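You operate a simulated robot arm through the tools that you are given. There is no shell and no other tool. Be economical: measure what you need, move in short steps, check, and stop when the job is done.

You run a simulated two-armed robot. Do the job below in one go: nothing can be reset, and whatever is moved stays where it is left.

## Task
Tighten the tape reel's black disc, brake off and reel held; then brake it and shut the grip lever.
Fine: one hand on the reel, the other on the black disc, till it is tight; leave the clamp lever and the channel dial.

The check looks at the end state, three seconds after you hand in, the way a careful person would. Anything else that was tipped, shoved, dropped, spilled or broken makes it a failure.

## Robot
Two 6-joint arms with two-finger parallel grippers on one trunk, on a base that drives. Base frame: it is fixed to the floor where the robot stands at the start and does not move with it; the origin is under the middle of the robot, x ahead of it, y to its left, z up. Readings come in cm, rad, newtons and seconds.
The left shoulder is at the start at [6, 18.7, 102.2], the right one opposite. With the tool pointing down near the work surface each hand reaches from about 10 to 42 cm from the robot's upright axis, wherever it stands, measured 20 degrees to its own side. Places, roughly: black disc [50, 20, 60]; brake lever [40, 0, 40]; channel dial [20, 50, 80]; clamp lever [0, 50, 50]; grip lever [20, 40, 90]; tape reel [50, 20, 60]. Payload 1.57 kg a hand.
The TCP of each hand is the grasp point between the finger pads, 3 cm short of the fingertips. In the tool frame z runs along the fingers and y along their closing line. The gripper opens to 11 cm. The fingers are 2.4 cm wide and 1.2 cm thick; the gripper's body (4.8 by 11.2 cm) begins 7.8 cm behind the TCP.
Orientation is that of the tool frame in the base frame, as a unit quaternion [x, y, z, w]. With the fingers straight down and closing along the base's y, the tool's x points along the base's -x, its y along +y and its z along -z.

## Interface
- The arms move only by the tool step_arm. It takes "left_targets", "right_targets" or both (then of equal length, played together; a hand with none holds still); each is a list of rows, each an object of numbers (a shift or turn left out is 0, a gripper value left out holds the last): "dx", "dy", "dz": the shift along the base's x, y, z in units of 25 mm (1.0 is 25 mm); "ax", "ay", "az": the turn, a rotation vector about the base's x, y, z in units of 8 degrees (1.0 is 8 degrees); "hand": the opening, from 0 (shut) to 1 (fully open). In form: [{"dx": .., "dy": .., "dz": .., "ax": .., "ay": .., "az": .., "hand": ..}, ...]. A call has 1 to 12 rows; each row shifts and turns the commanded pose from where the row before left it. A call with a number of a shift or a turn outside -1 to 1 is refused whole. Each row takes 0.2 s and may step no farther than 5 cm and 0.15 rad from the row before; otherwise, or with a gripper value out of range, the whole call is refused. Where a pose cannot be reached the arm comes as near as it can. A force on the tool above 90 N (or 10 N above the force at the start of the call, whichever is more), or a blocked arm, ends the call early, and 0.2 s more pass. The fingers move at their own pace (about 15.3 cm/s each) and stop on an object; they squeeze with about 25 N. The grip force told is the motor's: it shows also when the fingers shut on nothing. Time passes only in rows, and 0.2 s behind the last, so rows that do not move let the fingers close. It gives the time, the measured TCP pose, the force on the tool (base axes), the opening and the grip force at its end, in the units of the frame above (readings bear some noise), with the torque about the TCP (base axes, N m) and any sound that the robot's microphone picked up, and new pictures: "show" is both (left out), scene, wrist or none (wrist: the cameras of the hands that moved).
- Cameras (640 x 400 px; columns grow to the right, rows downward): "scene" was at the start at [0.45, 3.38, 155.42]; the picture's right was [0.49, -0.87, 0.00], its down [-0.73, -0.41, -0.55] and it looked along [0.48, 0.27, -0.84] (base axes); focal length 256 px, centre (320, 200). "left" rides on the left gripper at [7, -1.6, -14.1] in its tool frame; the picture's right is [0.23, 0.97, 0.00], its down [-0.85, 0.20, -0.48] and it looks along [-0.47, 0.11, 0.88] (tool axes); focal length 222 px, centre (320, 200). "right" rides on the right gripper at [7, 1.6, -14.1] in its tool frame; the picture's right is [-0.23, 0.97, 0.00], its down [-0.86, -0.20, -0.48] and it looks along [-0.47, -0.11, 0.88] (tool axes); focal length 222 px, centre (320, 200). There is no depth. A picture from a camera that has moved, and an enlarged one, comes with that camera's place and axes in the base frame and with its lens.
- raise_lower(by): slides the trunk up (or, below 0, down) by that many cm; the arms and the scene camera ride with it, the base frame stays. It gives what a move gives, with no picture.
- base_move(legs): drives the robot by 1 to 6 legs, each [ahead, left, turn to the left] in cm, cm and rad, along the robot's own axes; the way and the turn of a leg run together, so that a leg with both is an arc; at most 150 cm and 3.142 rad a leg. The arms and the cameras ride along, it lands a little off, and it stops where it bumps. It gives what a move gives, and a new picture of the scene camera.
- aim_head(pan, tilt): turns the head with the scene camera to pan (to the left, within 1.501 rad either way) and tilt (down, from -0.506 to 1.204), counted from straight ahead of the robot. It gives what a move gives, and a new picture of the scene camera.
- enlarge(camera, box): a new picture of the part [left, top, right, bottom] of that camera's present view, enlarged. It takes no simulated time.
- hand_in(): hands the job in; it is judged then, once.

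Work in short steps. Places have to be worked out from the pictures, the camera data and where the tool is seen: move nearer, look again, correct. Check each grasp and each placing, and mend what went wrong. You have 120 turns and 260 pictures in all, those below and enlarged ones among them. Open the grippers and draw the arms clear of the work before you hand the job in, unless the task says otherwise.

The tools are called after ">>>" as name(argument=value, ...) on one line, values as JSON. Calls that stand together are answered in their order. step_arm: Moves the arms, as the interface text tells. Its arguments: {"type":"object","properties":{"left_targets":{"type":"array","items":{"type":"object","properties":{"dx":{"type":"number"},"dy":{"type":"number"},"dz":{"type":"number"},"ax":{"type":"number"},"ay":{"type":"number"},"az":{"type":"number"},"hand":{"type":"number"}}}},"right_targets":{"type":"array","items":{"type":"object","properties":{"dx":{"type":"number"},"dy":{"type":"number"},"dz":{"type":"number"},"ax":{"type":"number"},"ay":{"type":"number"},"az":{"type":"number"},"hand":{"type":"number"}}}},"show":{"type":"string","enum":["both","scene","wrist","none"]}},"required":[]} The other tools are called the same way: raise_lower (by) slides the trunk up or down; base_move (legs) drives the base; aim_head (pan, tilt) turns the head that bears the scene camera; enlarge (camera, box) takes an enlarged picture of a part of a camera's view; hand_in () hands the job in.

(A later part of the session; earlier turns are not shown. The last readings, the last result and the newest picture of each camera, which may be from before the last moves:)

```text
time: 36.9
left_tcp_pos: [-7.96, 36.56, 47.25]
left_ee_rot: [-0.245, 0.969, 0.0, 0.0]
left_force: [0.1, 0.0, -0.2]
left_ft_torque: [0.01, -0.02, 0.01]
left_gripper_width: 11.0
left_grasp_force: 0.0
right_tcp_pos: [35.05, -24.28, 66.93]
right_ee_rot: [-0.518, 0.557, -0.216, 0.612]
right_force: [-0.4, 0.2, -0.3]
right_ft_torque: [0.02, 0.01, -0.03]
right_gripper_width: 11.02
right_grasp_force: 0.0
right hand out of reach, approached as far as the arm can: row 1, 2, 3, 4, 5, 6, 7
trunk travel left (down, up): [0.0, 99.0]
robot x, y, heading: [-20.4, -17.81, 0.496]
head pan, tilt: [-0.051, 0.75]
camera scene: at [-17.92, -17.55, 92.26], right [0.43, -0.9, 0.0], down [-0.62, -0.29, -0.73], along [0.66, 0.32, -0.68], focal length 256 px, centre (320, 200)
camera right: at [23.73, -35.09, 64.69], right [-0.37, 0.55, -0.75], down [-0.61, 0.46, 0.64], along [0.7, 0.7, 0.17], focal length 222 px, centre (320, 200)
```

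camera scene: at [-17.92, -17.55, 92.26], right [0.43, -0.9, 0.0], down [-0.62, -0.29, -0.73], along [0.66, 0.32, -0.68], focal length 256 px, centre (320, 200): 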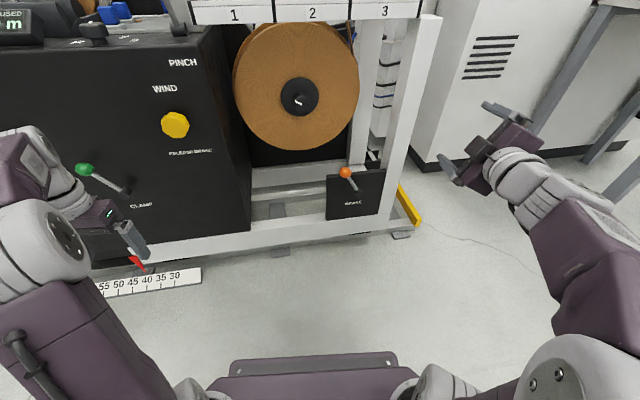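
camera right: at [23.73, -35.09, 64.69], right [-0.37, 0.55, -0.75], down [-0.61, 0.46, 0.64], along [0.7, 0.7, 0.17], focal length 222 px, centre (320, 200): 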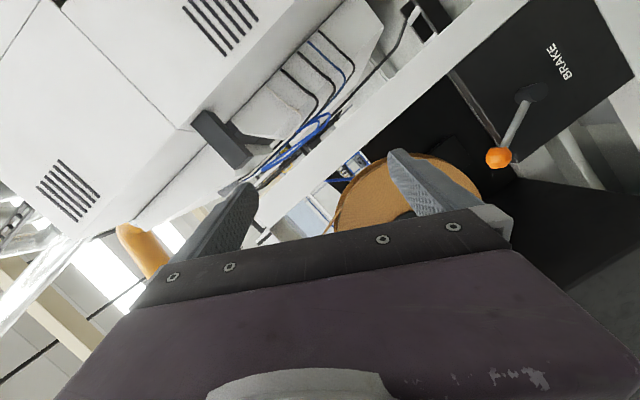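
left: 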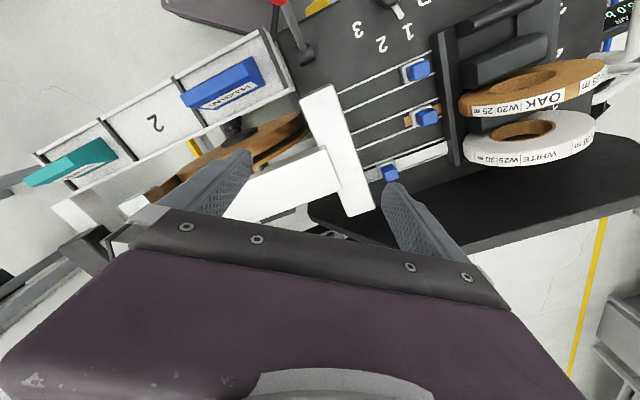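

Retreating is what is limited, so extended reach may be the good region. I go ahead and leftwards (free air in front of the machine) while rolling back.

>>> step_arm(right_targets=[{"dx": 0.88, "dy": 0.48, "ax": 0.88, "ay": 0.47}, {"dx": 0.5, "dy": 0.9, "ax": 0.88, "ay": 0.47}, {"dx": -0.1, "dy": 1, "ax": 0.88, "ay": 0.47}, {"dx": -0.1, "dy": 1, "ax": 0.88, "ay": 0.47}, {"dx": -0.1, "dy": 1, "ax": 0.88, "ay": 0.47}, {"dx": -0.1, "dy": 1, "ax": 0.88, "ay": 0.47}])

```text
time: 38.2
left_tcp_pos: [-8.06, 36.7, 47.22]
left_ee_rot: [-0.245, 0.969, 0.0, 0.0]
left_force: [0.7, 0.6, 0.1]
left_ft_torque: [-0.02, 0.04, 0.03]
left_gripper_width: 10.99
left_grasp_force: 0.1
right_tcp_pos: [37.53, -10.69, 67.21]
right_ee_rot: [-0.291, 0.704, 0.098, 0.64]
right_force: [0.8, 0.1, -0.2]
right_ft_torque: [0.01, -0.05, 0.01]
right_gripper_width: 11.0
right_grasp_force: 0.1
trunk travel left (down, up): [0.0, 99.0]
robot x, y, heading: [-20.53, -18.35, 0.503]
head pan, tilt: [-0.051, 0.75]
camera scene: at [-17.92, -17.55, 92.26], right [0.43, -0.9, 0.0], down [-0.62, -0.29, -0.73], along [0.66, 0.32, -0.68], focal length 256 px, centre (320, 200)
camera right: at [24.65, -18.63, 62.42], right [-0.52, 0.85, -0.01], down [-0.29, -0.16, 0.94], along [0.8, 0.49, 0.33], focal length 222 px, centre (320, 200)
```

scene: 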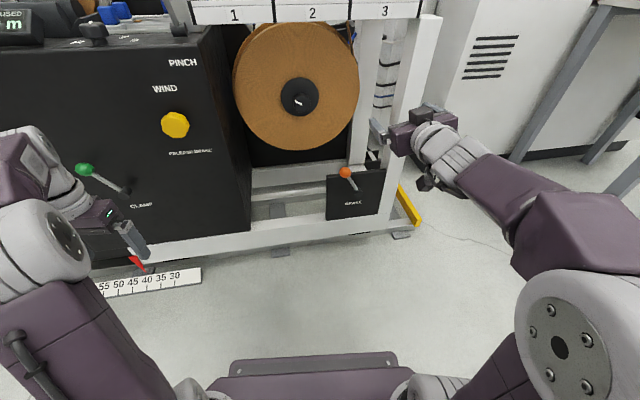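
right: 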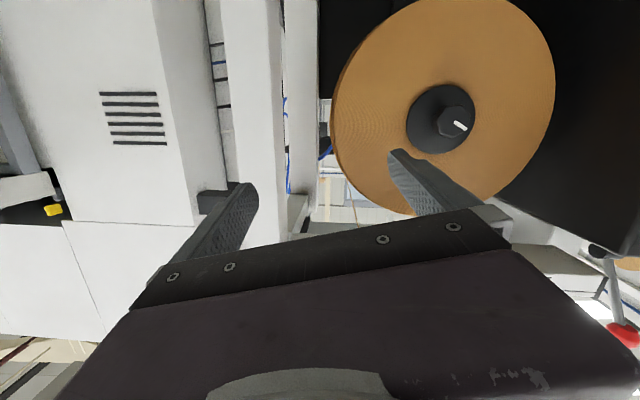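

That works well: extended, level, with roll freedom. Now the left hand: move it right (away from the clamp lever) first, still pointing down.

>>> step_arm(left_targets=[{"dx": 0.5, "dy": -0.915}, {"dx": 0.5, "dy": -0.915}, {"dx": 0.5, "dy": -0.915}, {"dx": 0.5, "dy": -0.915}, {"dx": 0.5, "dy": -0.915}, {"dx": 0.5, "dy": -0.915}, {"dx": 0.5, "dy": -0.915}, {"dx": 0.5, "dy": -0.915}, {"dx": 0.5, "dy": -0.915}], show="scene")

```text
time: 40.2
left_tcp_pos: [3.33, 15.99, 47.27]
left_ee_rot: [-0.245, 0.969, 0.0, 0.0]
left_force: [0.9, -0.7, 1.1]
left_ft_torque: [0.05, 0.01, -0.03]
left_gripper_width: 10.99
left_grasp_force: 0.0
right_tcp_pos: [37.66, -10.8, 67.09]
right_ee_rot: [-0.293, 0.704, 0.097, 0.64]
right_force: [0.7, 0.1, -0.6]
right_ft_torque: [-0.01, 0.04, 0.01]
right_gripper_width: 11.01
right_grasp_force: 0.0
trunk travel left (down, up): [0.0, 99.0]
robot x, y, heading: [-20.09, -17.99, 0.497]
head pan, tilt: [-0.051, 0.75]
camera scene: at [-17.92, -17.55, 92.26], right [0.43, -0.9, 0.0], down [-0.62, -0.29, -0.73], along [0.66, 0.32, -0.68], focal length 256 px, centre (320, 200)
```

scene: 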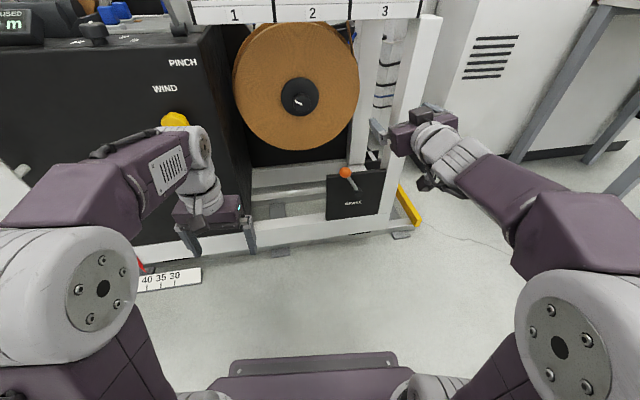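

Now pitch the left hand forward while raising it and moving it ahead and right.

>>> step_arm(left_targets=[{"dx": 0.71, "dy": 0.025, "dz": 0.7, "ax": 0.49, "ay": -0.895}, {"dx": 0.71, "dy": 0.025, "dz": 0.7, "ax": 0.49, "ay": -0.895}, {"dx": 0.71, "dy": 0.025, "dz": 0.7, "ax": 0.49, "ay": -0.895}, {"dx": 0.71, "dy": 0.025, "dz": 0.7, "ax": 0.49, "ay": -0.895}, {"dx": 0.71, "dy": 0.025, "dz": 0.7, "ax": 0.49, "ay": -0.895}, {"dx": 0.71, "dy": 0.025, "dz": 0.7, "ax": 0.49, "ay": -0.895}, {"dx": 0.71, "dy": 0.025, "dz": 0.7, "ax": 0.49, "ay": -0.895}, {"dx": 0.71, "dy": 0.025, "dz": 0.7, "ax": 0.49, "ay": -0.895}, {"dx": 0.71, "dy": 0.025, "dz": 0.7, "ax": 0.49, "ay": -0.895}, {"dx": 0.71, "dy": 0.025, "dz": 0.7, "ax": 0.49, "ay": -0.895}, {"dx": 0.71, "dy": 0.025, "dz": 0.7, "ax": 0.49, "ay": -0.895}])

```text
time: 42.6
left_tcp_pos: [22.67, 16.53, 66.56]
left_ee_rot: [-0.174, 0.686, 0.176, 0.684]
left_force: [0.4, 0.0, -0.9]
left_ft_torque: [0.0, 0.0, -0.01]
left_gripper_width: 10.98
left_grasp_force: 0.0
right_tcp_pos: [37.65, -10.56, 67.19]
right_ee_rot: [-0.294, 0.704, 0.098, 0.639]
right_force: [0.2, -0.1, 0.1]
right_ft_torque: [-0.02, 0.02, 0.03]
right_gripper_width: 11.02
right_grasp_force: 0.1
trunk travel left (down, up): [0.0, 99.0]
robot x, y, heading: [-20.45, -17.99, 0.497]
head pan, tilt: [-0.051, 0.75]
camera scene: at [-17.92, -17.56, 92.27], right [0.43, -0.9, 0.0], down [-0.62, -0.29, -0.73], along [0.66, 0.32, -0.68], focal length 256 px, centre (320, 200)
camera left: at [11.01, 8.4, 59.58], right [-0.47, 0.85, -0.22], down [-0.51, -0.06, 0.86], along [0.72, 0.52, 0.46], focal length 222 px, centre (320, 200)
```

scene: 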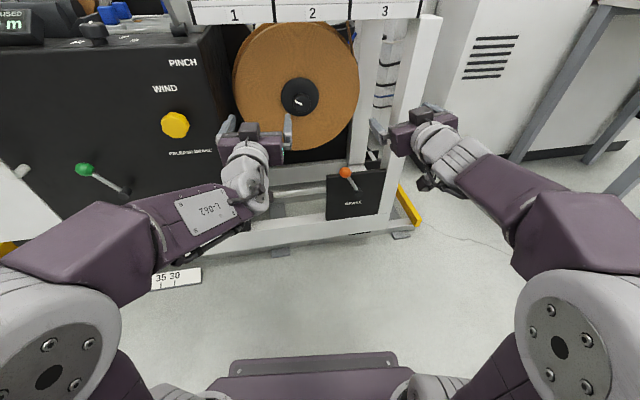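
left: 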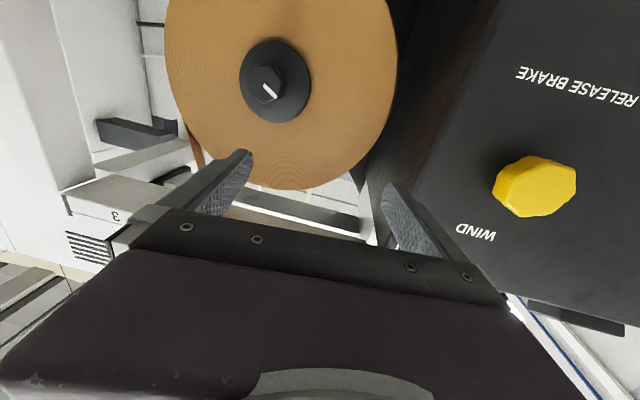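

Both hands now point forward. Knob front triangulates to ≈[45.5,19.2,61.8] (along machine axes n=49.2 depth, e=4.8). I level the right hand, roll it so its fingers close vertically, and shift it left to face the reel's right half.

>>> step_arm(right_targets=[{"ax": 0.28, "ay": -0.51, "az": -0.18}, {"ax": 0.28, "ay": -0.51, "az": -0.18}, {"dx": -0.19, "dy": 0.35, "dz": -0.22, "ax": -0.88, "ay": -0.477}, {"dx": -0.19, "dy": 0.35, "dz": -0.22, "ax": -0.88, "ay": -0.477}, {"dx": -0.19, "dy": 0.35, "dz": -0.22, "ax": -0.88, "ay": -0.477}, {"dx": -0.19, "dy": 0.35, "dz": -0.22, "ax": -0.88, "ay": -0.477}, {"dx": -0.19, "dy": 0.35, "dz": -0.22, "ax": -0.88, "ay": -0.477}, {"dx": -0.19, "dy": 0.35, "dz": -0.22, "ax": -0.88, "ay": -0.477}, {"dx": -0.19, "dy": 0.35, "dz": -0.22, "ax": -0.88, "ay": -0.477}, {"dx": -0.19, "dy": 0.35, "dz": -0.22, "ax": -0.88, "ay": -0.477}, {"dx": -0.19, "dy": 0.35, "dz": -0.22, "ax": -0.88, "ay": -0.477}])

```text
time: 45.0
left_tcp_pos: [22.73, 16.67, 66.5]
left_ee_rot: [-0.174, 0.686, 0.176, 0.684]
left_force: [0.9, 0.1, -0.5]
left_ft_torque: [0.01, -0.04, -0.02]
left_gripper_width: 11.01
left_grasp_force: 0.3
right_tcp_pos: [36.01, -13.67, 76.07]
right_ee_rot: [-0.561, 0.461, -0.275, 0.631]
right_force: [0.1, -0.2, 0.8]
right_ft_torque: [-0.02, -0.01, 0.01]
right_gripper_width: 10.96
right_grasp_force: 0.0
right hand out of reach, approached as far as the arm can: row 2, 3, 4, 5, 6, 7, 8, 9, 10, 11
trunk travel left (down, up): [0.0, 99.0]
robot x, y, heading: [-20.33, -18.06, 0.499]
head pan, tilt: [-0.051, 0.75]
camera scene: at [-17.91, -17.55, 92.26], right [0.43, -0.9, 0.0], down [-0.62, -0.29, -0.73], along [0.66, 0.32, -0.68], focal length 256 px, centre (320, 200)
camera right: at [26.05, -25.74, 73.35], right [-0.26, 0.41, -0.87], down [-0.75, 0.48, 0.45], along [0.6, 0.78, 0.19], focal length 222 px, centre (320, 200)
```

scene: 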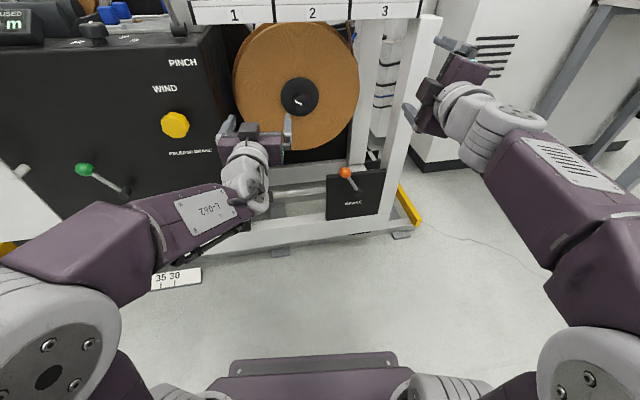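
right: 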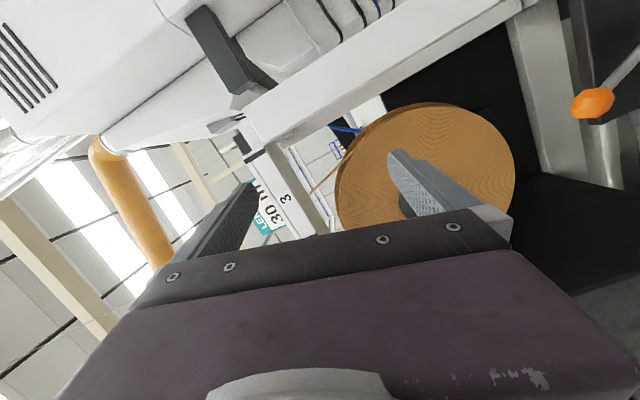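

Right arm is stuck in a poor branch. The left arm's path worked, so I unroll the right hand, return it to tool-down, then mirror the left's path.

>>> step_arm(right_targets=[{"ax": 0.88, "ay": 0.477}, {"ax": 0.88, "ay": 0.477}, {"ax": 0.88, "ay": 0.477}, {"ax": 0.88, "ay": 0.477}, {"ax": 0.88, "ay": 0.477}, {"ax": 0.88, "ay": 0.477}, {"ax": 0.88, "ay": 0.477}, {"ax": 0.88, "ay": 0.477}, {"ax": 0.88, "ay": 0.477}], show="none")

>>> step_arm(right_targets=[{"dx": -0.5, "dy": -0.27, "dz": -0.6, "ax": -0.49, "ay": 0.895}, {"dx": -0.5, "dy": -0.27, "dz": -0.6, "ax": -0.49, "ay": 0.895}, {"dx": -0.5, "dy": -0.27, "dz": -0.6, "ax": -0.49, "ay": 0.895}, {"dx": -0.5, "dy": -0.27, "dz": -0.6, "ax": -0.49, "ay": 0.895}, {"dx": -0.5, "dy": -0.27, "dz": -0.6, "ax": -0.49, "ay": 0.895}, {"dx": -0.5, "dy": -0.27, "dz": -0.6, "ax": -0.49, "ay": 0.895}, {"dx": -0.5, "dy": -0.27, "dz": -0.6, "ax": -0.49, "ay": 0.895}, {"dx": -0.5, "dy": -0.27, "dz": -0.6, "ax": -0.49, "ay": 0.895}, {"dx": -0.5, "dy": -0.27, "dz": -0.6, "ax": -0.49, "ay": 0.895}, {"dx": -0.5, "dy": -0.27, "dz": -0.6, "ax": -0.49, "ay": 0.895}], show="scene")

```text
time: 47.0
left_tcp_pos: [22.79, 16.76, 66.63]
left_ee_rot: [-0.174, 0.687, 0.176, 0.684]
left_force: [-0.7, -0.3, -0.3]
left_ft_torque: [0.0, -0.04, -0.02]
left_gripper_width: 11.0
left_grasp_force: 0.1
right_tcp_pos: [36.07, -13.61, 76.03]
right_ee_rot: [-0.2, 0.694, 0.172, 0.67]
right_force: [0.1, -0.8, 0.5]
right_ft_torque: [0.03, 0.04, 0.0]
right_gripper_width: 10.97
right_grasp_force: 0.1
trunk travel left (down, up): [0.0, 99.0]
robot x, y, heading: [-20.27, -18.23, 0.495]
head pan, tilt: [-0.051, 0.75]
```

```text
time: 49.2
left_tcp_pos: [22.66, 16.63, 66.57]
left_ee_rot: [-0.174, 0.686, 0.177, 0.684]
left_force: [-0.1, 0.1, 0.2]
left_ft_torque: [-0.01, 0.03, 0.0]
left_gripper_width: 10.99
left_grasp_force: 0.1
right_tcp_pos: [23.58, -20.33, 61.14]
right_ee_rot: [-0.264, 0.963, 0.026, 0.047]
right_force: [-0.4, 0.6, -1.1]
right_ft_torque: [0.0, -0.02, 0.02]
right_gripper_width: 10.98
right_grasp_force: 0.1
trunk travel left (down, up): [0.0, 99.0]
robot x, y, heading: [-20.49, -18.27, 0.499]
head pan, tilt: [-0.051, 0.75]
camera scene: at [-17.92, -17.56, 92.27], right [0.43, -0.9, 0.0], down [-0.62, -0.29, -0.73], along [0.66, 0.32, -0.68], focal length 256 px, centre (320, 200)
```

scene: 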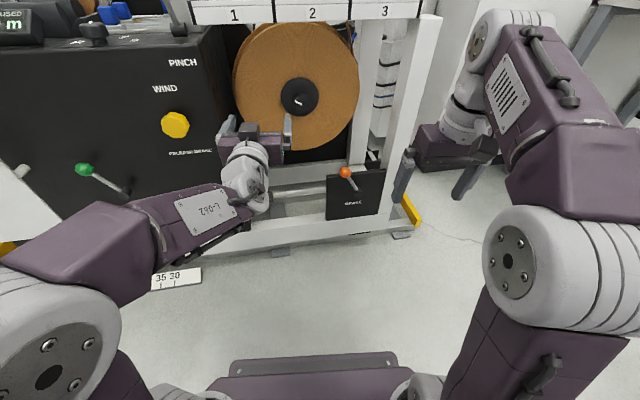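

Now to the mirrored start of the left arm's path (lower, slightly inward), then the mirrored pitch-forward.

>>> step_arm(right_targets=[{"dx": -0.115, "dy": 0.21, "dz": -0.9, "az": -0.1}, {"dx": -0.115, "dy": 0.21, "dz": -0.9, "az": -0.1}, {"dx": -0.115, "dy": 0.21, "dz": -0.9, "az": -0.08}, {"dx": -0.115, "dy": 0.21, "dz": -0.9, "ax": -0.3, "ay": 0.45}, {"dx": -0.115, "dy": 0.21, "dz": -0.9}, {"dx": -0.115, "dy": 0.21, "dz": -0.9}], show="none")

>>> step_arm(right_targets=[{"dx": 0.41, "dy": 0.585, "dz": 0.7, "ax": 0.49, "ay": -0.895}, {"dx": 0.41, "dy": 0.585, "dz": 0.7, "ax": 0.49, "ay": -0.895}, {"dx": 0.41, "dy": 0.585, "dz": 0.7, "ax": 0.49, "ay": -0.895}, {"dx": 0.41, "dy": 0.585, "dz": 0.7, "ax": 0.49, "ay": -0.895}, {"dx": 0.41, "dy": 0.585, "dz": 0.7, "ax": 0.49, "ay": -0.895}, {"dx": 0.41, "dy": 0.585, "dz": 0.7, "ax": 0.49, "ay": -0.895}, {"dx": 0.41, "dy": 0.585, "dz": 0.7, "ax": 0.49, "ay": -0.895}, {"dx": 0.41, "dy": 0.585, "dz": 0.7, "ax": 0.49, "ay": -0.895}, {"dx": 0.41, "dy": 0.585, "dz": 0.7, "ax": 0.49, "ay": -0.895}, {"dx": 0.41, "dy": 0.585, "dz": 0.7, "ax": 0.49, "ay": -0.895}, {"dx": 0.41, "dy": 0.585, "dz": 0.7, "ax": 0.49, "ay": -0.895}], show="scene")

```text
time: 50.6
left_tcp_pos: [22.73, 16.62, 66.57]
left_ee_rot: [-0.174, 0.687, 0.177, 0.684]
left_force: [0.2, -0.6, -0.9]
left_ft_torque: [0.02, 0.0, 0.0]
left_gripper_width: 10.99
left_grasp_force: 0.1
right_tcp_pos: [21.86, -17.49, 47.57]
right_ee_rot: [-0.245, 0.969, 0.012, 0.013]
right_force: [-0.1, 0.5, -0.1]
right_ft_torque: [0.02, 0.01, 0.02]
right_gripper_width: 11.01
right_grasp_force: 0.1
trunk travel left (down, up): [0.0, 99.0]
robot x, y, heading: [-20.41, -18.13, 0.5]
head pan, tilt: [-0.051, 0.75]
```

```text
time: 53.0
left_tcp_pos: [22.68, 16.64, 66.53]
left_ee_rot: [-0.174, 0.687, 0.177, 0.683]
left_force: [-0.2, 0.2, -0.1]
left_ft_torque: [-0.02, 0.05, 0.01]
left_gripper_width: 10.99
left_grasp_force: 0.0
right_tcp_pos: [33.08, -1.15, 66.78]
right_ee_rot: [-0.178, 0.674, 0.187, 0.693]
right_force: [-0.2, 0.4, -0.5]
right_ft_torque: [-0.01, -0.04, 0.03]
right_gripper_width: 11.0
right_grasp_force: 0.1
trunk travel left (down, up): [0.0, 99.0]
robot x, y, heading: [-20.84, -18.08, 0.495]
head pan, tilt: [-0.051, 0.75]
camera scene: at [-17.92, -17.56, 92.27], right [0.43, -0.9, 0.0], down [-0.62, -0.29, -0.73], along [0.66, 0.32, -0.68], focal length 256 px, centre (320, 200)
```

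scene: 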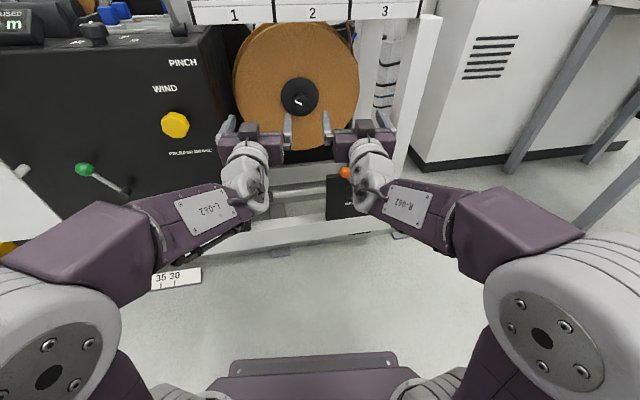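

Both hands are now symmetric and level in front of the reel. I test how far the left hand can roll clockwise (free air), after shifting it to the knob's line.

>>> step_arm(left_targets=[{"dx": 0.4, "dy": -0.74, "dz": -0.45}, {"dx": 0.4, "dy": -0.74, "dz": -0.45}, {"dx": 0.4, "dy": -0.74, "dz": -0.45}, {"dx": 0.4, "dy": -0.74, "dz": -0.45}], show="wrist")

>>> step_arm(left_targets=[{"ax": 0.88, "ay": 0.477}, {"ax": 0.88, "ay": 0.477}, {"ax": 0.88, "ay": 0.477}, {"ax": 0.88, "ay": 0.477}, {"ax": 0.88, "ay": 0.477}, {"ax": 0.88, "ay": 0.477}, {"ax": 0.88, "ay": 0.477}, {"ax": 0.88, "ay": 0.477}, {"ax": 0.88, "ay": 0.477}, {"ax": 0.88, "ay": 0.477}, {"ax": 0.88, "ay": 0.477}], show="scene")

```text
time: 54.0
left_tcp_pos: [26.92, 9.28, 62.08]
left_ee_rot: [-0.174, 0.686, 0.177, 0.684]
left_force: [0.4, -0.7, -0.2]
left_ft_torque: [0.02, -0.01, -0.01]
left_gripper_width: 10.99
left_grasp_force: 0.1
right_tcp_pos: [33.06, -1.27, 66.83]
right_ee_rot: [-0.177, 0.674, 0.186, 0.693]
right_force: [0.0, -0.1, -0.2]
right_ft_torque: [0.0, 0.0, 0.01]
right_gripper_width: 11.0
right_grasp_force: 0.0
trunk travel left (down, up): [0.0, 99.0]
robot x, y, heading: [-19.99, -18.28, 0.499]
head pan, tilt: [-0.051, 0.75]
camera left: at [15.16, 1.06, 55.05], right [-0.47, 0.85, -0.22], down [-0.51, -0.06, 0.86], along [0.72, 0.52, 0.46], focal length 222 px, centre (320, 200)
```

left: 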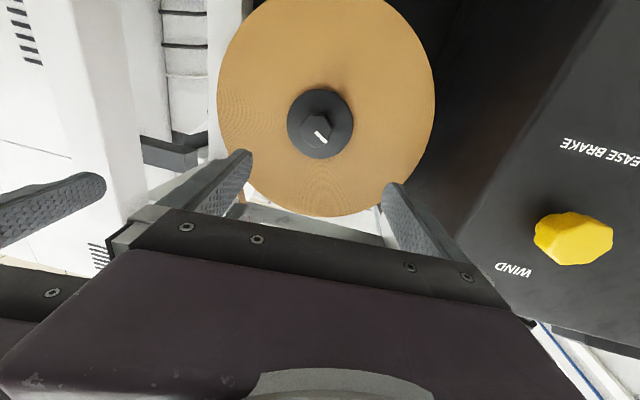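

```text
time: 56.5
left_tcp_pos: [26.85, 9.29, 62.09]
left_ee_rot: [0.352, 0.612, 0.605, 0.368]
left_force: [-0.6, 0.6, 0.6]
left_ft_torque: [0.02, 0.02, 0.02]
left_gripper_width: 11.02
left_grasp_force: 0.0
right_tcp_pos: [33.02, -1.24, 66.92]
right_ee_rot: [-0.177, 0.674, 0.186, 0.693]
right_force: [-0.1, 0.2, 0.0]
right_ft_torque: [-0.04, 0.0, -0.02]
right_gripper_width: 11.0
right_grasp_force: 0.1
trunk travel left (down, up): [0.0, 99.0]
robot x, y, heading: [-20.5, -18.35, 0.498]
head pan, tilt: [-0.051, 0.75]
camera scene: at [-17.91, -17.55, 92.26], right [0.43, -0.9, 0.0], down [-0.62, -0.29, -0.73], along [0.66, 0.32, -0.68], focal length 256 px, centre (320, 200)
```

scene: 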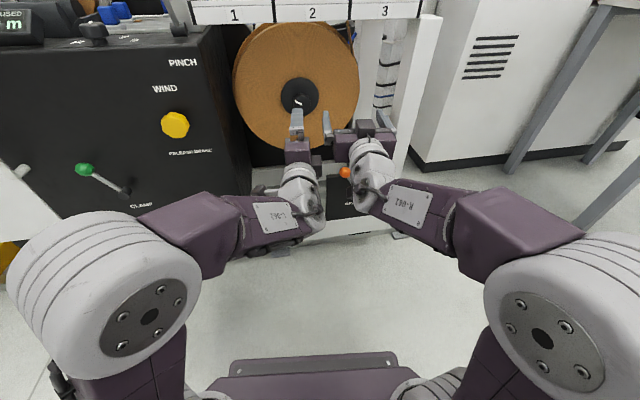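

The left hand rolls 88° freely. Knob refined: e≈4.9, z≈61.2, n≈49. I roll the left back and drive 13 cm ahead.

>>> step_arm(left_targets=[{"ax": -0.88, "ay": -0.477}, {"ax": -0.88, "ay": -0.477}, {"ax": -0.88, "ay": -0.477}, {"ax": -0.88, "ay": -0.477}, {"ax": -0.88, "ay": -0.477}, {"ax": -0.88, "ay": -0.477}, {"ax": -0.88, "ay": -0.477}, {"ax": -0.88, "ay": -0.477}, {"ax": -0.88, "ay": -0.477}, {"ax": -0.88, "ay": -0.477}, {"ax": -0.88, "ay": -0.477}], show="none")

>>> base_move(legs=[[13, 0, 0]])

>>> step_arm(left_targets=[{"dz": 0.01}], right_targets=[{"dz": 0.01}], show="wrist")

```text
time: 58.9
left_tcp_pos: [26.91, 9.31, 62.0]
left_ee_rot: [-0.175, 0.686, 0.175, 0.684]
left_force: [-0.7, -0.3, 0.3]
left_ft_torque: [-0.02, 0.0, 0.0]
left_gripper_width: 11.01
left_grasp_force: 0.3
right_tcp_pos: [32.98, -1.31, 66.77]
right_ee_rot: [-0.176, 0.674, 0.185, 0.693]
right_force: [-0.7, 0.6, -0.7]
right_ft_torque: [-0.01, 0.0, 0.02]
right_gripper_width: 10.98
right_grasp_force: 0.0
trunk travel left (down, up): [0.0, 99.0]
robot x, y, heading: [-20.19, -18.12, 0.496]
head pan, tilt: [-0.051, 0.75]
```

```text
time: 60.1
left_tcp_pos: [38.05, 15.29, 62.03]
left_ee_rot: [-0.175, 0.686, 0.176, 0.684]
left_force: [-0.8, 1.0, -0.4]
left_ft_torque: [-0.01, 0.0, 0.01]
left_gripper_width: 11.0
left_grasp_force: 0.1
right_tcp_pos: [44.13, 4.67, 66.9]
right_ee_rot: [-0.176, 0.675, 0.185, 0.692]
right_force: [0.0, 0.5, 0.1]
right_ft_torque: [-0.01, -0.01, 0.0]
right_gripper_width: 11.01
right_grasp_force: 0.0
trunk travel left (down, up): [0.0, 99.0]
robot x, y, heading: [-9.45, -12.49, 0.495]
head pan, tilt: [-0.051, 0.75]
camera scene: at [-6.75, -11.5, 92.26], right [0.43, -0.9, 0.0], down [-0.62, -0.29, -0.73], along [0.66, 0.32, -0.68], focal length 256 px, centre (320, 200)
```

scene: 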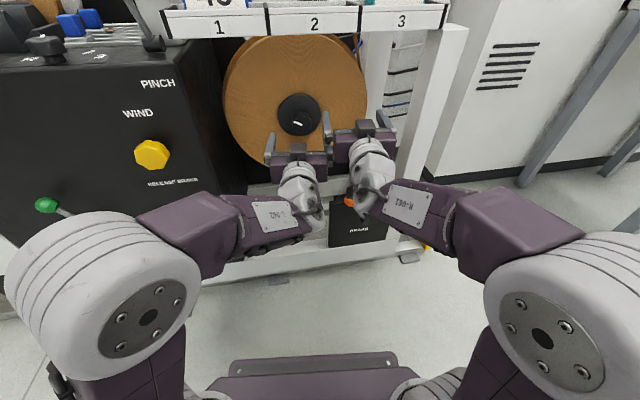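

```text
time: 60.5
left_tcp_pos: [38.07, 15.34, 62.08]
left_ee_rot: [-0.174, 0.686, 0.176, 0.684]
left_force: [0.4, -0.7, 0.5]
left_ft_torque: [0.02, -0.02, 0.01]
left_gripper_width: 11.0
left_grasp_force: 0.1
right_tcp_pos: [44.22, 4.77, 66.8]
right_ee_rot: [-0.178, 0.675, 0.186, 0.692]
right_force: [0.2, 0.0, 0.2]
right_ft_torque: [-0.03, -0.01, 0.01]
right_gripper_width: 11.0
right_grasp_force: 0.0
trunk travel left (down, up): [0.0, 99.0]
robot x, y, heading: [-9.12, -12.38, 0.497]
head pan, tilt: [-0.051, 0.75]
camera right: at [31.2, -0.74, 59.53], right [-0.49, 0.84, 0.23], down [-0.33, -0.43, 0.84], along [0.81, 0.33, 0.49], focal length 222 px, centre (320, 200)
camera left: at [26.33, 7.12, 55.08], right [-0.47, 0.85, -0.22], down [-0.51, -0.06, 0.86], along [0.72, 0.52, 0.46], focal length 222 px, centre (320, 200)
```

right: 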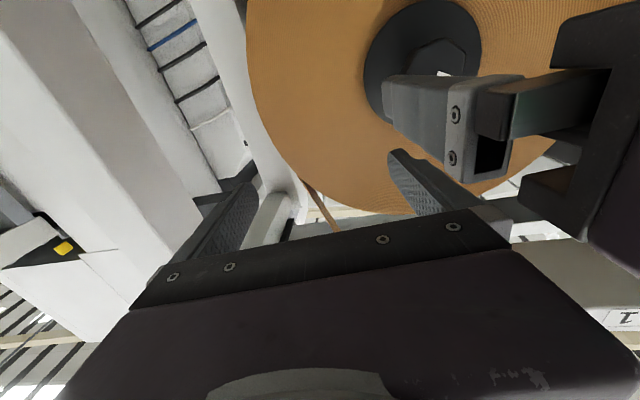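
left: 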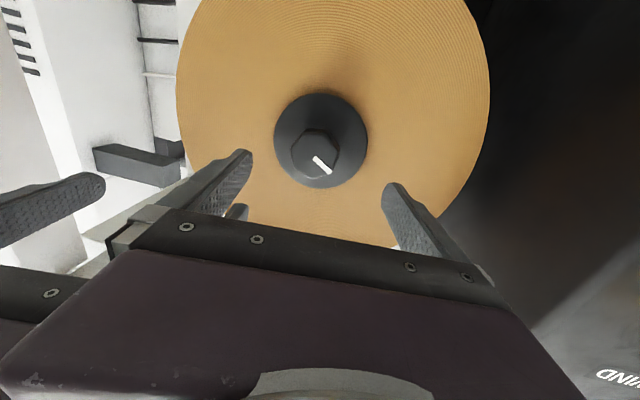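

Right fingers straddle the reel's edge; I narrow that gripper and advance to the reel's right half, lined at e≈16.5, z≈63.

>>> step_arm(right_targets=[{"hand": 0.36, "dx": -0.05, "dy": 0.09, "dz": -0.5}, {"dx": 0.88, "dy": 0.477, "dz": -0.5}, {"dx": 0.88, "dy": 0.477, "dz": -0.5}, {"dx": 0.5, "dy": 0.27}], show="wrist")

```text
time: 61.3
left_tcp_pos: [37.94, 15.53, 60.66]
left_ee_rot: [-0.169, 0.699, 0.181, 0.671]
left_force: [-1.0, 0.2, 0.5]
left_ft_torque: [0.08, -0.05, -0.04]
left_gripper_width: 10.98
left_grasp_force: 0.1
right_tcp_pos: [47.78, 6.85, 65.06]
right_ee_rot: [-0.169, 0.664, 0.194, 0.702]
right_force: [-0.6, -0.3, 0.3]
right_ft_torque: [-0.03, 0.12, -0.01]
right_gripper_width: 3.98
right_grasp_force: 0.1
trunk travel left (down, up): [0.0, 99.0]
robot x, y, heading: [-9.11, -12.1, 0.492]
head pan, tilt: [-0.051, 0.75]
stopped in row 3 (left hand): the force on the tool passed its limit (the readings are from after the stop); the commanded pose is now the measured one
camera right: at [34.92, 1.66, 57.39], right [-0.49, 0.83, 0.25], down [-0.35, -0.45, 0.82], along [0.8, 0.32, 0.52], focal length 222 px, centre (320, 200)
```

right: 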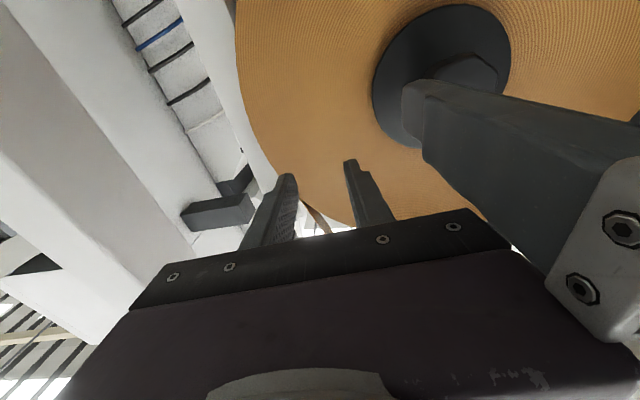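

The right gripper body bumped the open left finger lightly. I back the right hand off, then roll it −90° so that it is narrow sideways.

>>> step_arm(right_targets=[{"dx": -0.88, "dy": -0.477}, {"dx": -0.88, "dy": -0.477}, {"dx": -0.7, "dy": -0.4, "dz": 0.5}, {"ax": -0.88, "ay": -0.477}, {"ax": -0.88, "ay": -0.477}, {"ax": -0.88, "ay": -0.477}, {"ax": -0.88, "ay": -0.477}, {"ax": -0.88, "ay": -0.477}, {"ax": -0.88, "ay": -0.477}, {"ax": -0.88, "ay": -0.477}, {"ax": -0.88, "ay": -0.477}, {"ax": -0.88, "ay": -0.477}])

```text
time: 63.9
left_tcp_pos: [37.96, 15.56, 60.69]
left_ee_rot: [-0.169, 0.7, 0.182, 0.67]
left_force: [0.1, -0.8, 0.3]
left_ft_torque: [-0.06, 0.0, -0.02]
left_gripper_width: 11.01
left_grasp_force: 0.0
right_tcp_pos: [41.63, 3.49, 66.21]
right_ee_rot: [-0.554, 0.439, -0.236, 0.666]
right_force: [0.1, -0.4, 0.2]
right_ft_torque: [0.01, -0.02, -0.01]
right_gripper_width: 3.94
right_grasp_force: 0.1
trunk travel left (down, up): [0.0, 99.0]
robot x, y, heading: [-9.28, -12.31, 0.5]
head pan, tilt: [-0.051, 0.75]
camera scene: at [-6.74, -11.5, 92.26], right [0.43, -0.9, 0.0], down [-0.62, -0.29, -0.73], along [0.66, 0.32, -0.68], focal length 256 px, centre (320, 200)
camera right: at [32.79, -9.14, 62.57], right [-0.28, 0.45, -0.85], down [-0.8, 0.38, 0.47], along [0.53, 0.81, 0.25], focal length 222 px, centre (320, 200)
```

scene: 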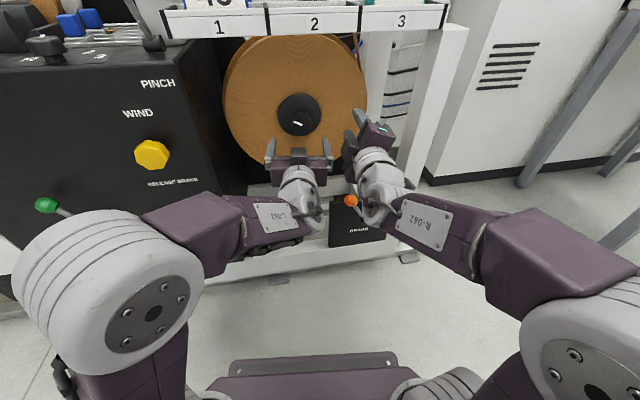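
right: 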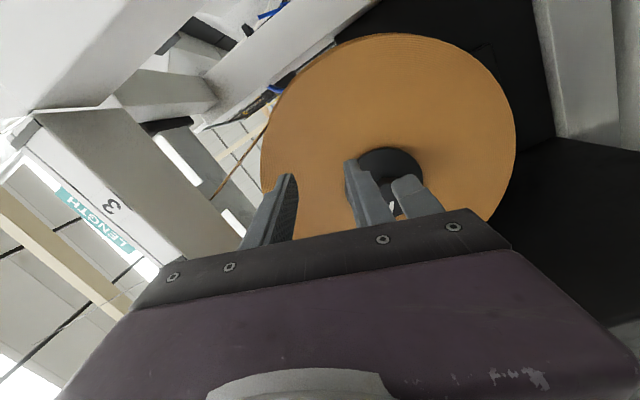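

Now the right hand is narrow sideways with its camera on the outside. I narrow and level the left, and advance the right hand to near the reel face.

>>> step_arm(left_targets=[{"hand": 0.68, "ax": 0.13, "ay": -0.24}, {"dx": 0.1, "dy": -0.15, "dz": 0.2}, {}, {}, {}], right_targets=[{"az": -0.46}, {"dx": 0.88, "dy": 0.477, "dz": -0.5}, {"dx": 0.88, "dy": 0.477, "dz": -0.4}, {"dx": 0.88, "dy": 0.477}, {"dx": 0.5, "dy": 0.27}])

```text
time: 65.1
left_tcp_pos: [38.35, 14.99, 61.16]
left_ee_rot: [-0.166, 0.686, 0.186, 0.683]
left_force: [-0.2, -0.3, 0.1]
left_ft_torque: [-0.04, 0.04, -0.03]
left_gripper_width: 7.46
left_grasp_force: 0.0
right_tcp_pos: [49.55, 7.92, 64.18]
right_ee_rot: [-0.539, 0.458, -0.256, 0.659]
right_force: [0.7, -1.2, 0.3]
right_ft_torque: [0.0, 0.01, 0.0]
right_gripper_width: 3.98
right_grasp_force: 0.1
trunk travel left (down, up): [0.0, 99.0]
robot x, y, heading: [-9.15, -12.51, 0.502]
head pan, tilt: [-0.051, 0.75]
camera scene: at [-6.74, -11.5, 92.26], right [0.43, -0.9, 0.0], down [-0.62, -0.29, -0.73], along [0.66, 0.32, -0.68], focal length 256 px, centre (320, 200)
camera right: at [39.98, -4.2, 60.29], right [-0.25, 0.47, -0.85], down [-0.77, 0.42, 0.47], along [0.58, 0.77, 0.26], focal length 222 px, centre (320, 200)
camera left: at [26.58, 7.0, 54.04], right [-0.47, 0.86, -0.2], down [-0.51, -0.08, 0.86], along [0.72, 0.51, 0.47], focal length 222 px, centre (320, 200)
```

scene: 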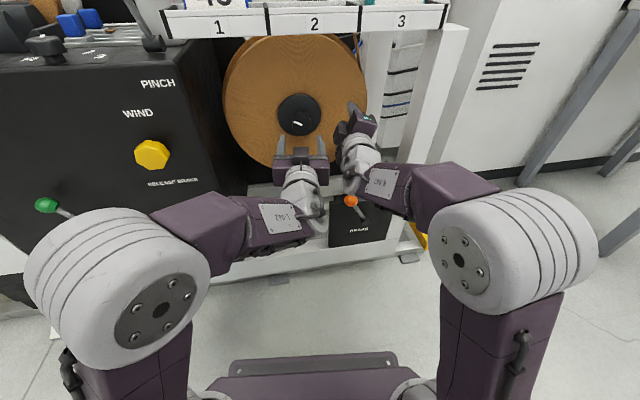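
right: 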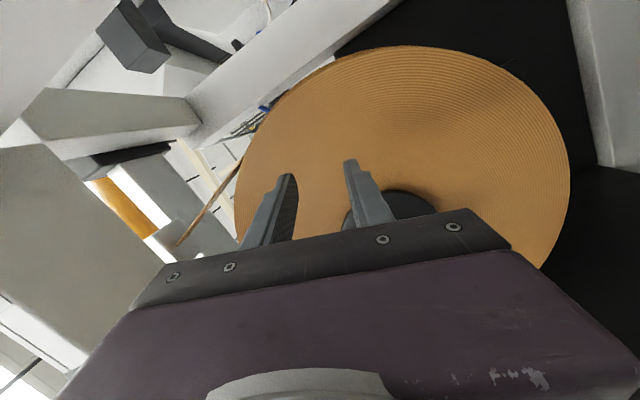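
left: 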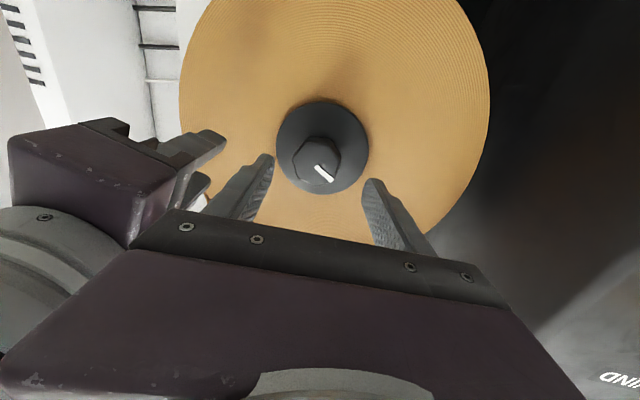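

Right tips at n≈50.3; I creep forward to contact.

>>> step_arm(right_targets=[{"dx": 0.21, "dy": 0.115}, {"dx": 0.21, "dy": 0.115}, {"dx": 0.21, "dy": 0.115}], show="none")

>>> step_arm(right_targets=[{"dx": 0.14, "dy": 0.076}, {"dx": 0.14, "dy": 0.076}], show="none")

>>> step_arm(right_targets=[{"dx": 0.14, "dy": 0.076}, {"dx": 0.14, "dy": 0.076}], show="wrist")

```text
time: 65.9
left_tcp_pos: [38.29, 15.2, 61.27]
left_ee_rot: [-0.166, 0.686, 0.186, 0.683]
left_force: [0.8, -0.4, 0.1]
left_ft_torque: [0.01, -0.02, 0.0]
left_gripper_width: 7.5
left_grasp_force: 0.0
right_tcp_pos: [51.09, 8.65, 64.04]
right_ee_rot: [-0.539, 0.457, -0.257, 0.659]
right_force: [-0.9, 0.4, 0.2]
right_ft_torque: [0.0, -0.04, -0.03]
right_gripper_width: 3.96
right_grasp_force: 0.1
trunk travel left (down, up): [0.0, 99.0]
robot x, y, heading: [-8.85, -12.31, 0.498]
head pan, tilt: [-0.051, 0.75]
```

```text
time: 66.5
left_tcp_pos: [38.3, 15.1, 61.16]
left_ee_rot: [-0.166, 0.686, 0.185, 0.684]
left_force: [-0.6, 0.0, -0.6]
left_ft_torque: [0.0, 0.0, 0.03]
left_gripper_width: 7.49
left_grasp_force: 0.0
right_tcp_pos: [51.81, 9.07, 63.97]
right_ee_rot: [-0.538, 0.458, -0.256, 0.66]
right_force: [0.7, -0.4, -0.3]
right_ft_torque: [0.02, 0.01, 0.01]
right_gripper_width: 3.92
right_grasp_force: 0.1
trunk travel left (down, up): [0.0, 99.0]
robot x, y, heading: [-9.14, -12.09, 0.497]
head pan, tilt: [-0.051, 0.75]
```

```text
time: 67.1
left_tcp_pos: [38.26, 15.01, 61.23]
left_ee_rot: [-0.166, 0.686, 0.186, 0.684]
left_force: [-0.9, -0.3, 0.3]
left_ft_torque: [0.0, 0.02, 0.0]
left_gripper_width: 7.48
left_grasp_force: 0.0
right_tcp_pos: [52.38, 9.38, 64.08]
right_ee_rot: [-0.539, 0.457, -0.256, 0.66]
right_force: [-1.6, 0.0, 0.4]
right_ft_torque: [0.02, -0.01, -0.01]
right_gripper_width: 3.98
right_grasp_force: 0.0
trunk travel left (down, up): [0.0, 99.0]
robot x, y, heading: [-9.27, -11.89, 0.503]
head pan, tilt: [-0.051, 0.75]
camera right: at [42.86, -2.68, 60.33], right [-0.25, 0.47, -0.85], down [-0.77, 0.42, 0.47], along [0.58, 0.77, 0.26], focal length 222 px, centre (320, 200)
```

right: 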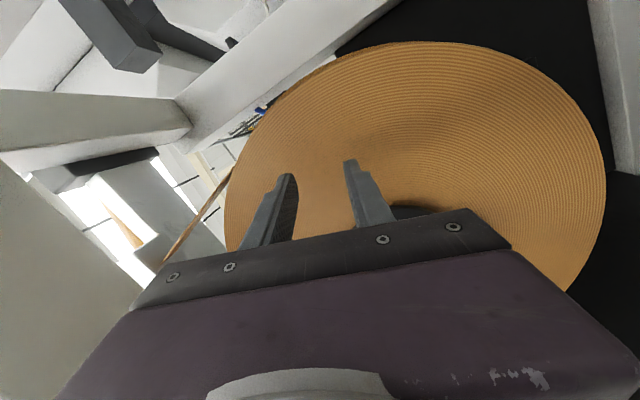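

No contact yet (tips n≈53.5). Keep creeping.

>>> step_arm(right_targets=[{"dx": 0.14, "dy": 0.076}, {"dx": 0.14, "dy": 0.076}, {"dx": 0.14, "dy": 0.076}], show="none")

>>> step_arm(right_targets=[{"dx": 0.14, "dy": 0.076}, {"dx": 0.14, "dy": 0.076}], show="none")

>>> step_arm(right_targets=[{"dx": 0.14, "dy": 0.076}, {"dx": 0.14, "dy": 0.076}], show="none")

```text
time: 67.9
left_tcp_pos: [38.27, 15.09, 61.16]
left_ee_rot: [-0.165, 0.686, 0.184, 0.684]
left_force: [0.5, 0.8, -0.7]
left_ft_torque: [-0.02, 0.04, 0.0]
left_gripper_width: 7.49
left_grasp_force: 0.1
right_tcp_pos: [53.51, 9.92, 64.09]
right_ee_rot: [-0.539, 0.458, -0.256, 0.659]
right_force: [0.3, 0.3, -0.1]
right_ft_torque: [0.02, 0.04, -0.01]
right_gripper_width: 3.94
right_grasp_force: 0.1
trunk travel left (down, up): [0.0, 99.0]
robot x, y, heading: [-9.24, -12.24, 0.497]
head pan, tilt: [-0.051, 0.75]
```

```text
time: 68.5
left_tcp_pos: [38.31, 15.14, 61.19]
left_ee_rot: [-0.166, 0.686, 0.186, 0.684]
left_force: [-1.0, 0.4, 0.1]
left_ft_torque: [-0.01, 0.0, 0.06]
left_gripper_width: 7.46
left_grasp_force: 0.1
right_tcp_pos: [54.21, 10.43, 64.03]
right_ee_rot: [-0.539, 0.458, -0.256, 0.659]
right_force: [0.8, -0.6, -0.2]
right_ft_torque: [0.0, -0.01, 0.0]
right_gripper_width: 3.96
right_grasp_force: 0.1
trunk travel left (down, up): [0.0, 99.0]
robot x, y, heading: [-9.27, -12.32, 0.501]
head pan, tilt: [-0.051, 0.75]
```

```text
time: 69.1
left_tcp_pos: [37.93, 14.73, 61.61]
left_ee_rot: [-0.166, 0.684, 0.186, 0.686]
left_force: [0.0, 0.5, -0.7]
left_ft_torque: [-0.02, 0.05, -0.03]
left_gripper_width: 7.48
left_grasp_force: 0.0
right_tcp_pos: [54.54, 10.44, 64.3]
right_ee_rot: [-0.539, 0.457, -0.257, 0.659]
right_force: [-62.5, -39.3, -7.3]
right_ft_torque: [-1.42, 1.54, 1.33]
right_gripper_width: 4.48
right_grasp_force: 3.0
trunk travel left (down, up): [0.0, 99.0]
robot x, y, heading: [-9.04, -12.19, 0.492]
head pan, tilt: [-0.051, 0.75]
```

Contact at n≈52.9, 74 N — strong. I ease off to around 30 N, then nudge tangentially to test if the brake lets the reel turn.

>>> step_arm(right_targets=[{"dx": -0.06, "dy": -0.032}], show="none")

>>> enlarge(camera="left", box=[250, 70, 400, 210])

>>> step_arm(right_targets=[{"dz": 0.16}, {"dz": 0.16}], show="none")

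>>> enlarge(camera="left", box=[250, 70, 400, 210])

```text
time: 69.5
left_tcp_pos: [38.11, 14.85, 61.4]
left_ee_rot: [-0.165, 0.684, 0.186, 0.686]
left_force: [-0.7, 0.2, -0.4]
left_ft_torque: [0.0, -0.01, -0.03]
left_gripper_width: 7.49
left_grasp_force: 0.0
right_tcp_pos: [54.36, 10.41, 64.3]
right_ee_rot: [-0.538, 0.457, -0.256, 0.66]
right_force: [-55.6, -36.0, -8.1]
right_ft_torque: [-1.42, 1.27, 1.19]
right_gripper_width: 4.46
right_grasp_force: 2.8
trunk travel left (down, up): [0.0, 99.0]
robot x, y, heading: [-8.98, -12.12, 0.493]
head pan, tilt: [-0.051, 0.75]
```

```text
2.86 times, centred on (325, 140) of left
camera zoom: at [26.36, 6.83, 54.27], right [-0.47, 0.86, -0.2], down [-0.51, -0.08, 0.86], along [0.72, 0.5, 0.48], focal length 635 px, centre (306, 371)
```

zoom: 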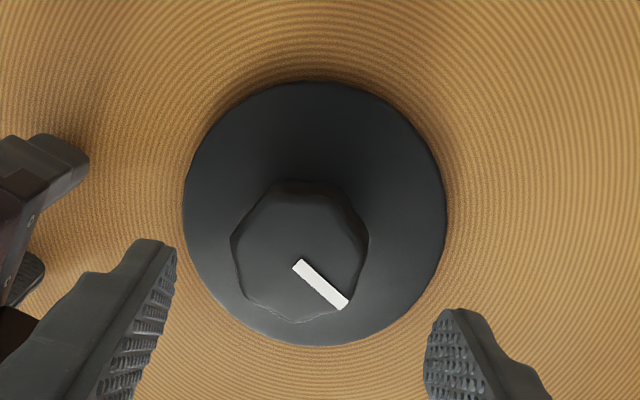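

```text
time: 70.1
left_tcp_pos: [38.2, 14.9, 61.4]
left_ee_rot: [-0.164, 0.685, 0.186, 0.685]
left_force: [0.3, 0.0, -1.0]
left_ft_torque: [0.01, -0.04, -0.02]
left_gripper_width: 7.47
left_grasp_force: 0.1
right_tcp_pos: [54.48, 10.38, 64.72]
right_ee_rot: [-0.54, 0.46, -0.255, 0.657]
right_force: [-61.0, -48.5, -20.4]
right_ft_torque: [-2.37, 1.8, 1.26]
right_gripper_width: 5.26
right_grasp_force: 7.2
trunk travel left (down, up): [0.0, 99.0]
robot x, y, heading: [-9.5, -12.03, 0.494]
head pan, tilt: [-0.051, 0.75]
```

```text
2.86 times, centred on (325, 140) of left
camera zoom: at [26.42, 6.78, 54.23], right [-0.47, 0.86, -0.2], down [-0.51, -0.08, 0.86], along [0.72, 0.5, 0.48], focal length 635 px, centre (306, 371)
```

zoom: 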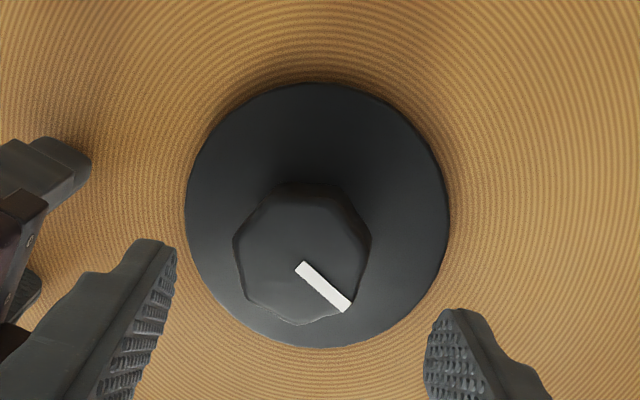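

The reel resists ~20 N tangentially without turning: the brake seems to be on. One more small nudge to be sure.

>>> step_arm(right_targets=[{"dz": 0.2}, {"dz": 0.2}], show="wrist")

>>> enlarge(camera="left", box=[250, 70, 400, 210])

```text
time: 70.6
left_tcp_pos: [38.16, 14.78, 61.25]
left_ee_rot: [-0.164, 0.686, 0.183, 0.685]
left_force: [-0.7, -0.2, 0.1]
left_ft_torque: [0.04, 0.01, -0.01]
left_gripper_width: 7.47
left_grasp_force: 0.1
right_tcp_pos: [54.52, 10.43, 64.67]
right_ee_rot: [-0.547, 0.461, -0.253, 0.652]
right_force: [-34.4, -20.1, -8.7]
right_ft_torque: [-0.72, 1.06, 0.77]
right_gripper_width: 4.8
right_grasp_force: 4.8
trunk travel left (down, up): [0.0, 99.0]
robot x, y, heading: [-9.6, -12.24, 0.496]
head pan, tilt: [-0.051, 0.75]
stopped in row 2 (right hand): the force on the tool passed its limit (the readings are from after the stop); the commanded pose is now the measured one
camera right: at [44.87, -1.7, 61.22], right [-0.27, 0.46, -0.85], down [-0.77, 0.43, 0.48], along [0.58, 0.78, 0.23], focal length 222 px, centre (320, 200)
```

right: 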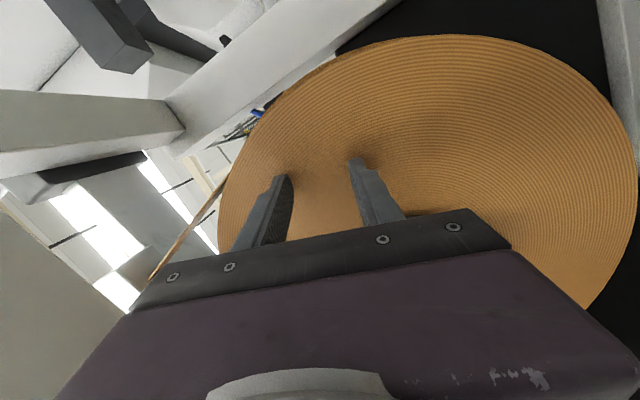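

```text
2.86 times, centred on (325, 140) of left
camera zoom: at [26.43, 6.81, 54.17], right [-0.47, 0.86, -0.2], down [-0.51, -0.08, 0.86], along [0.72, 0.5, 0.47], focal length 635 px, centre (306, 371)
```

zoom: 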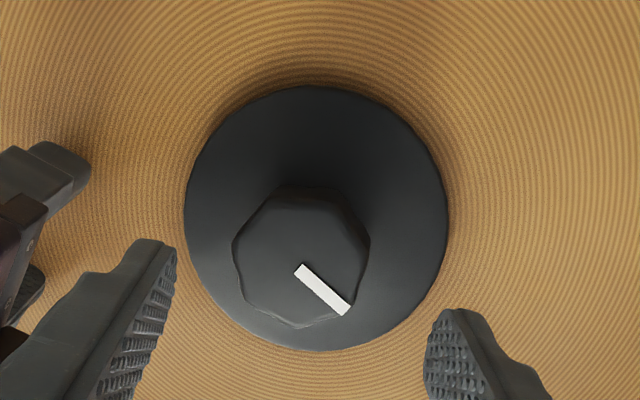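

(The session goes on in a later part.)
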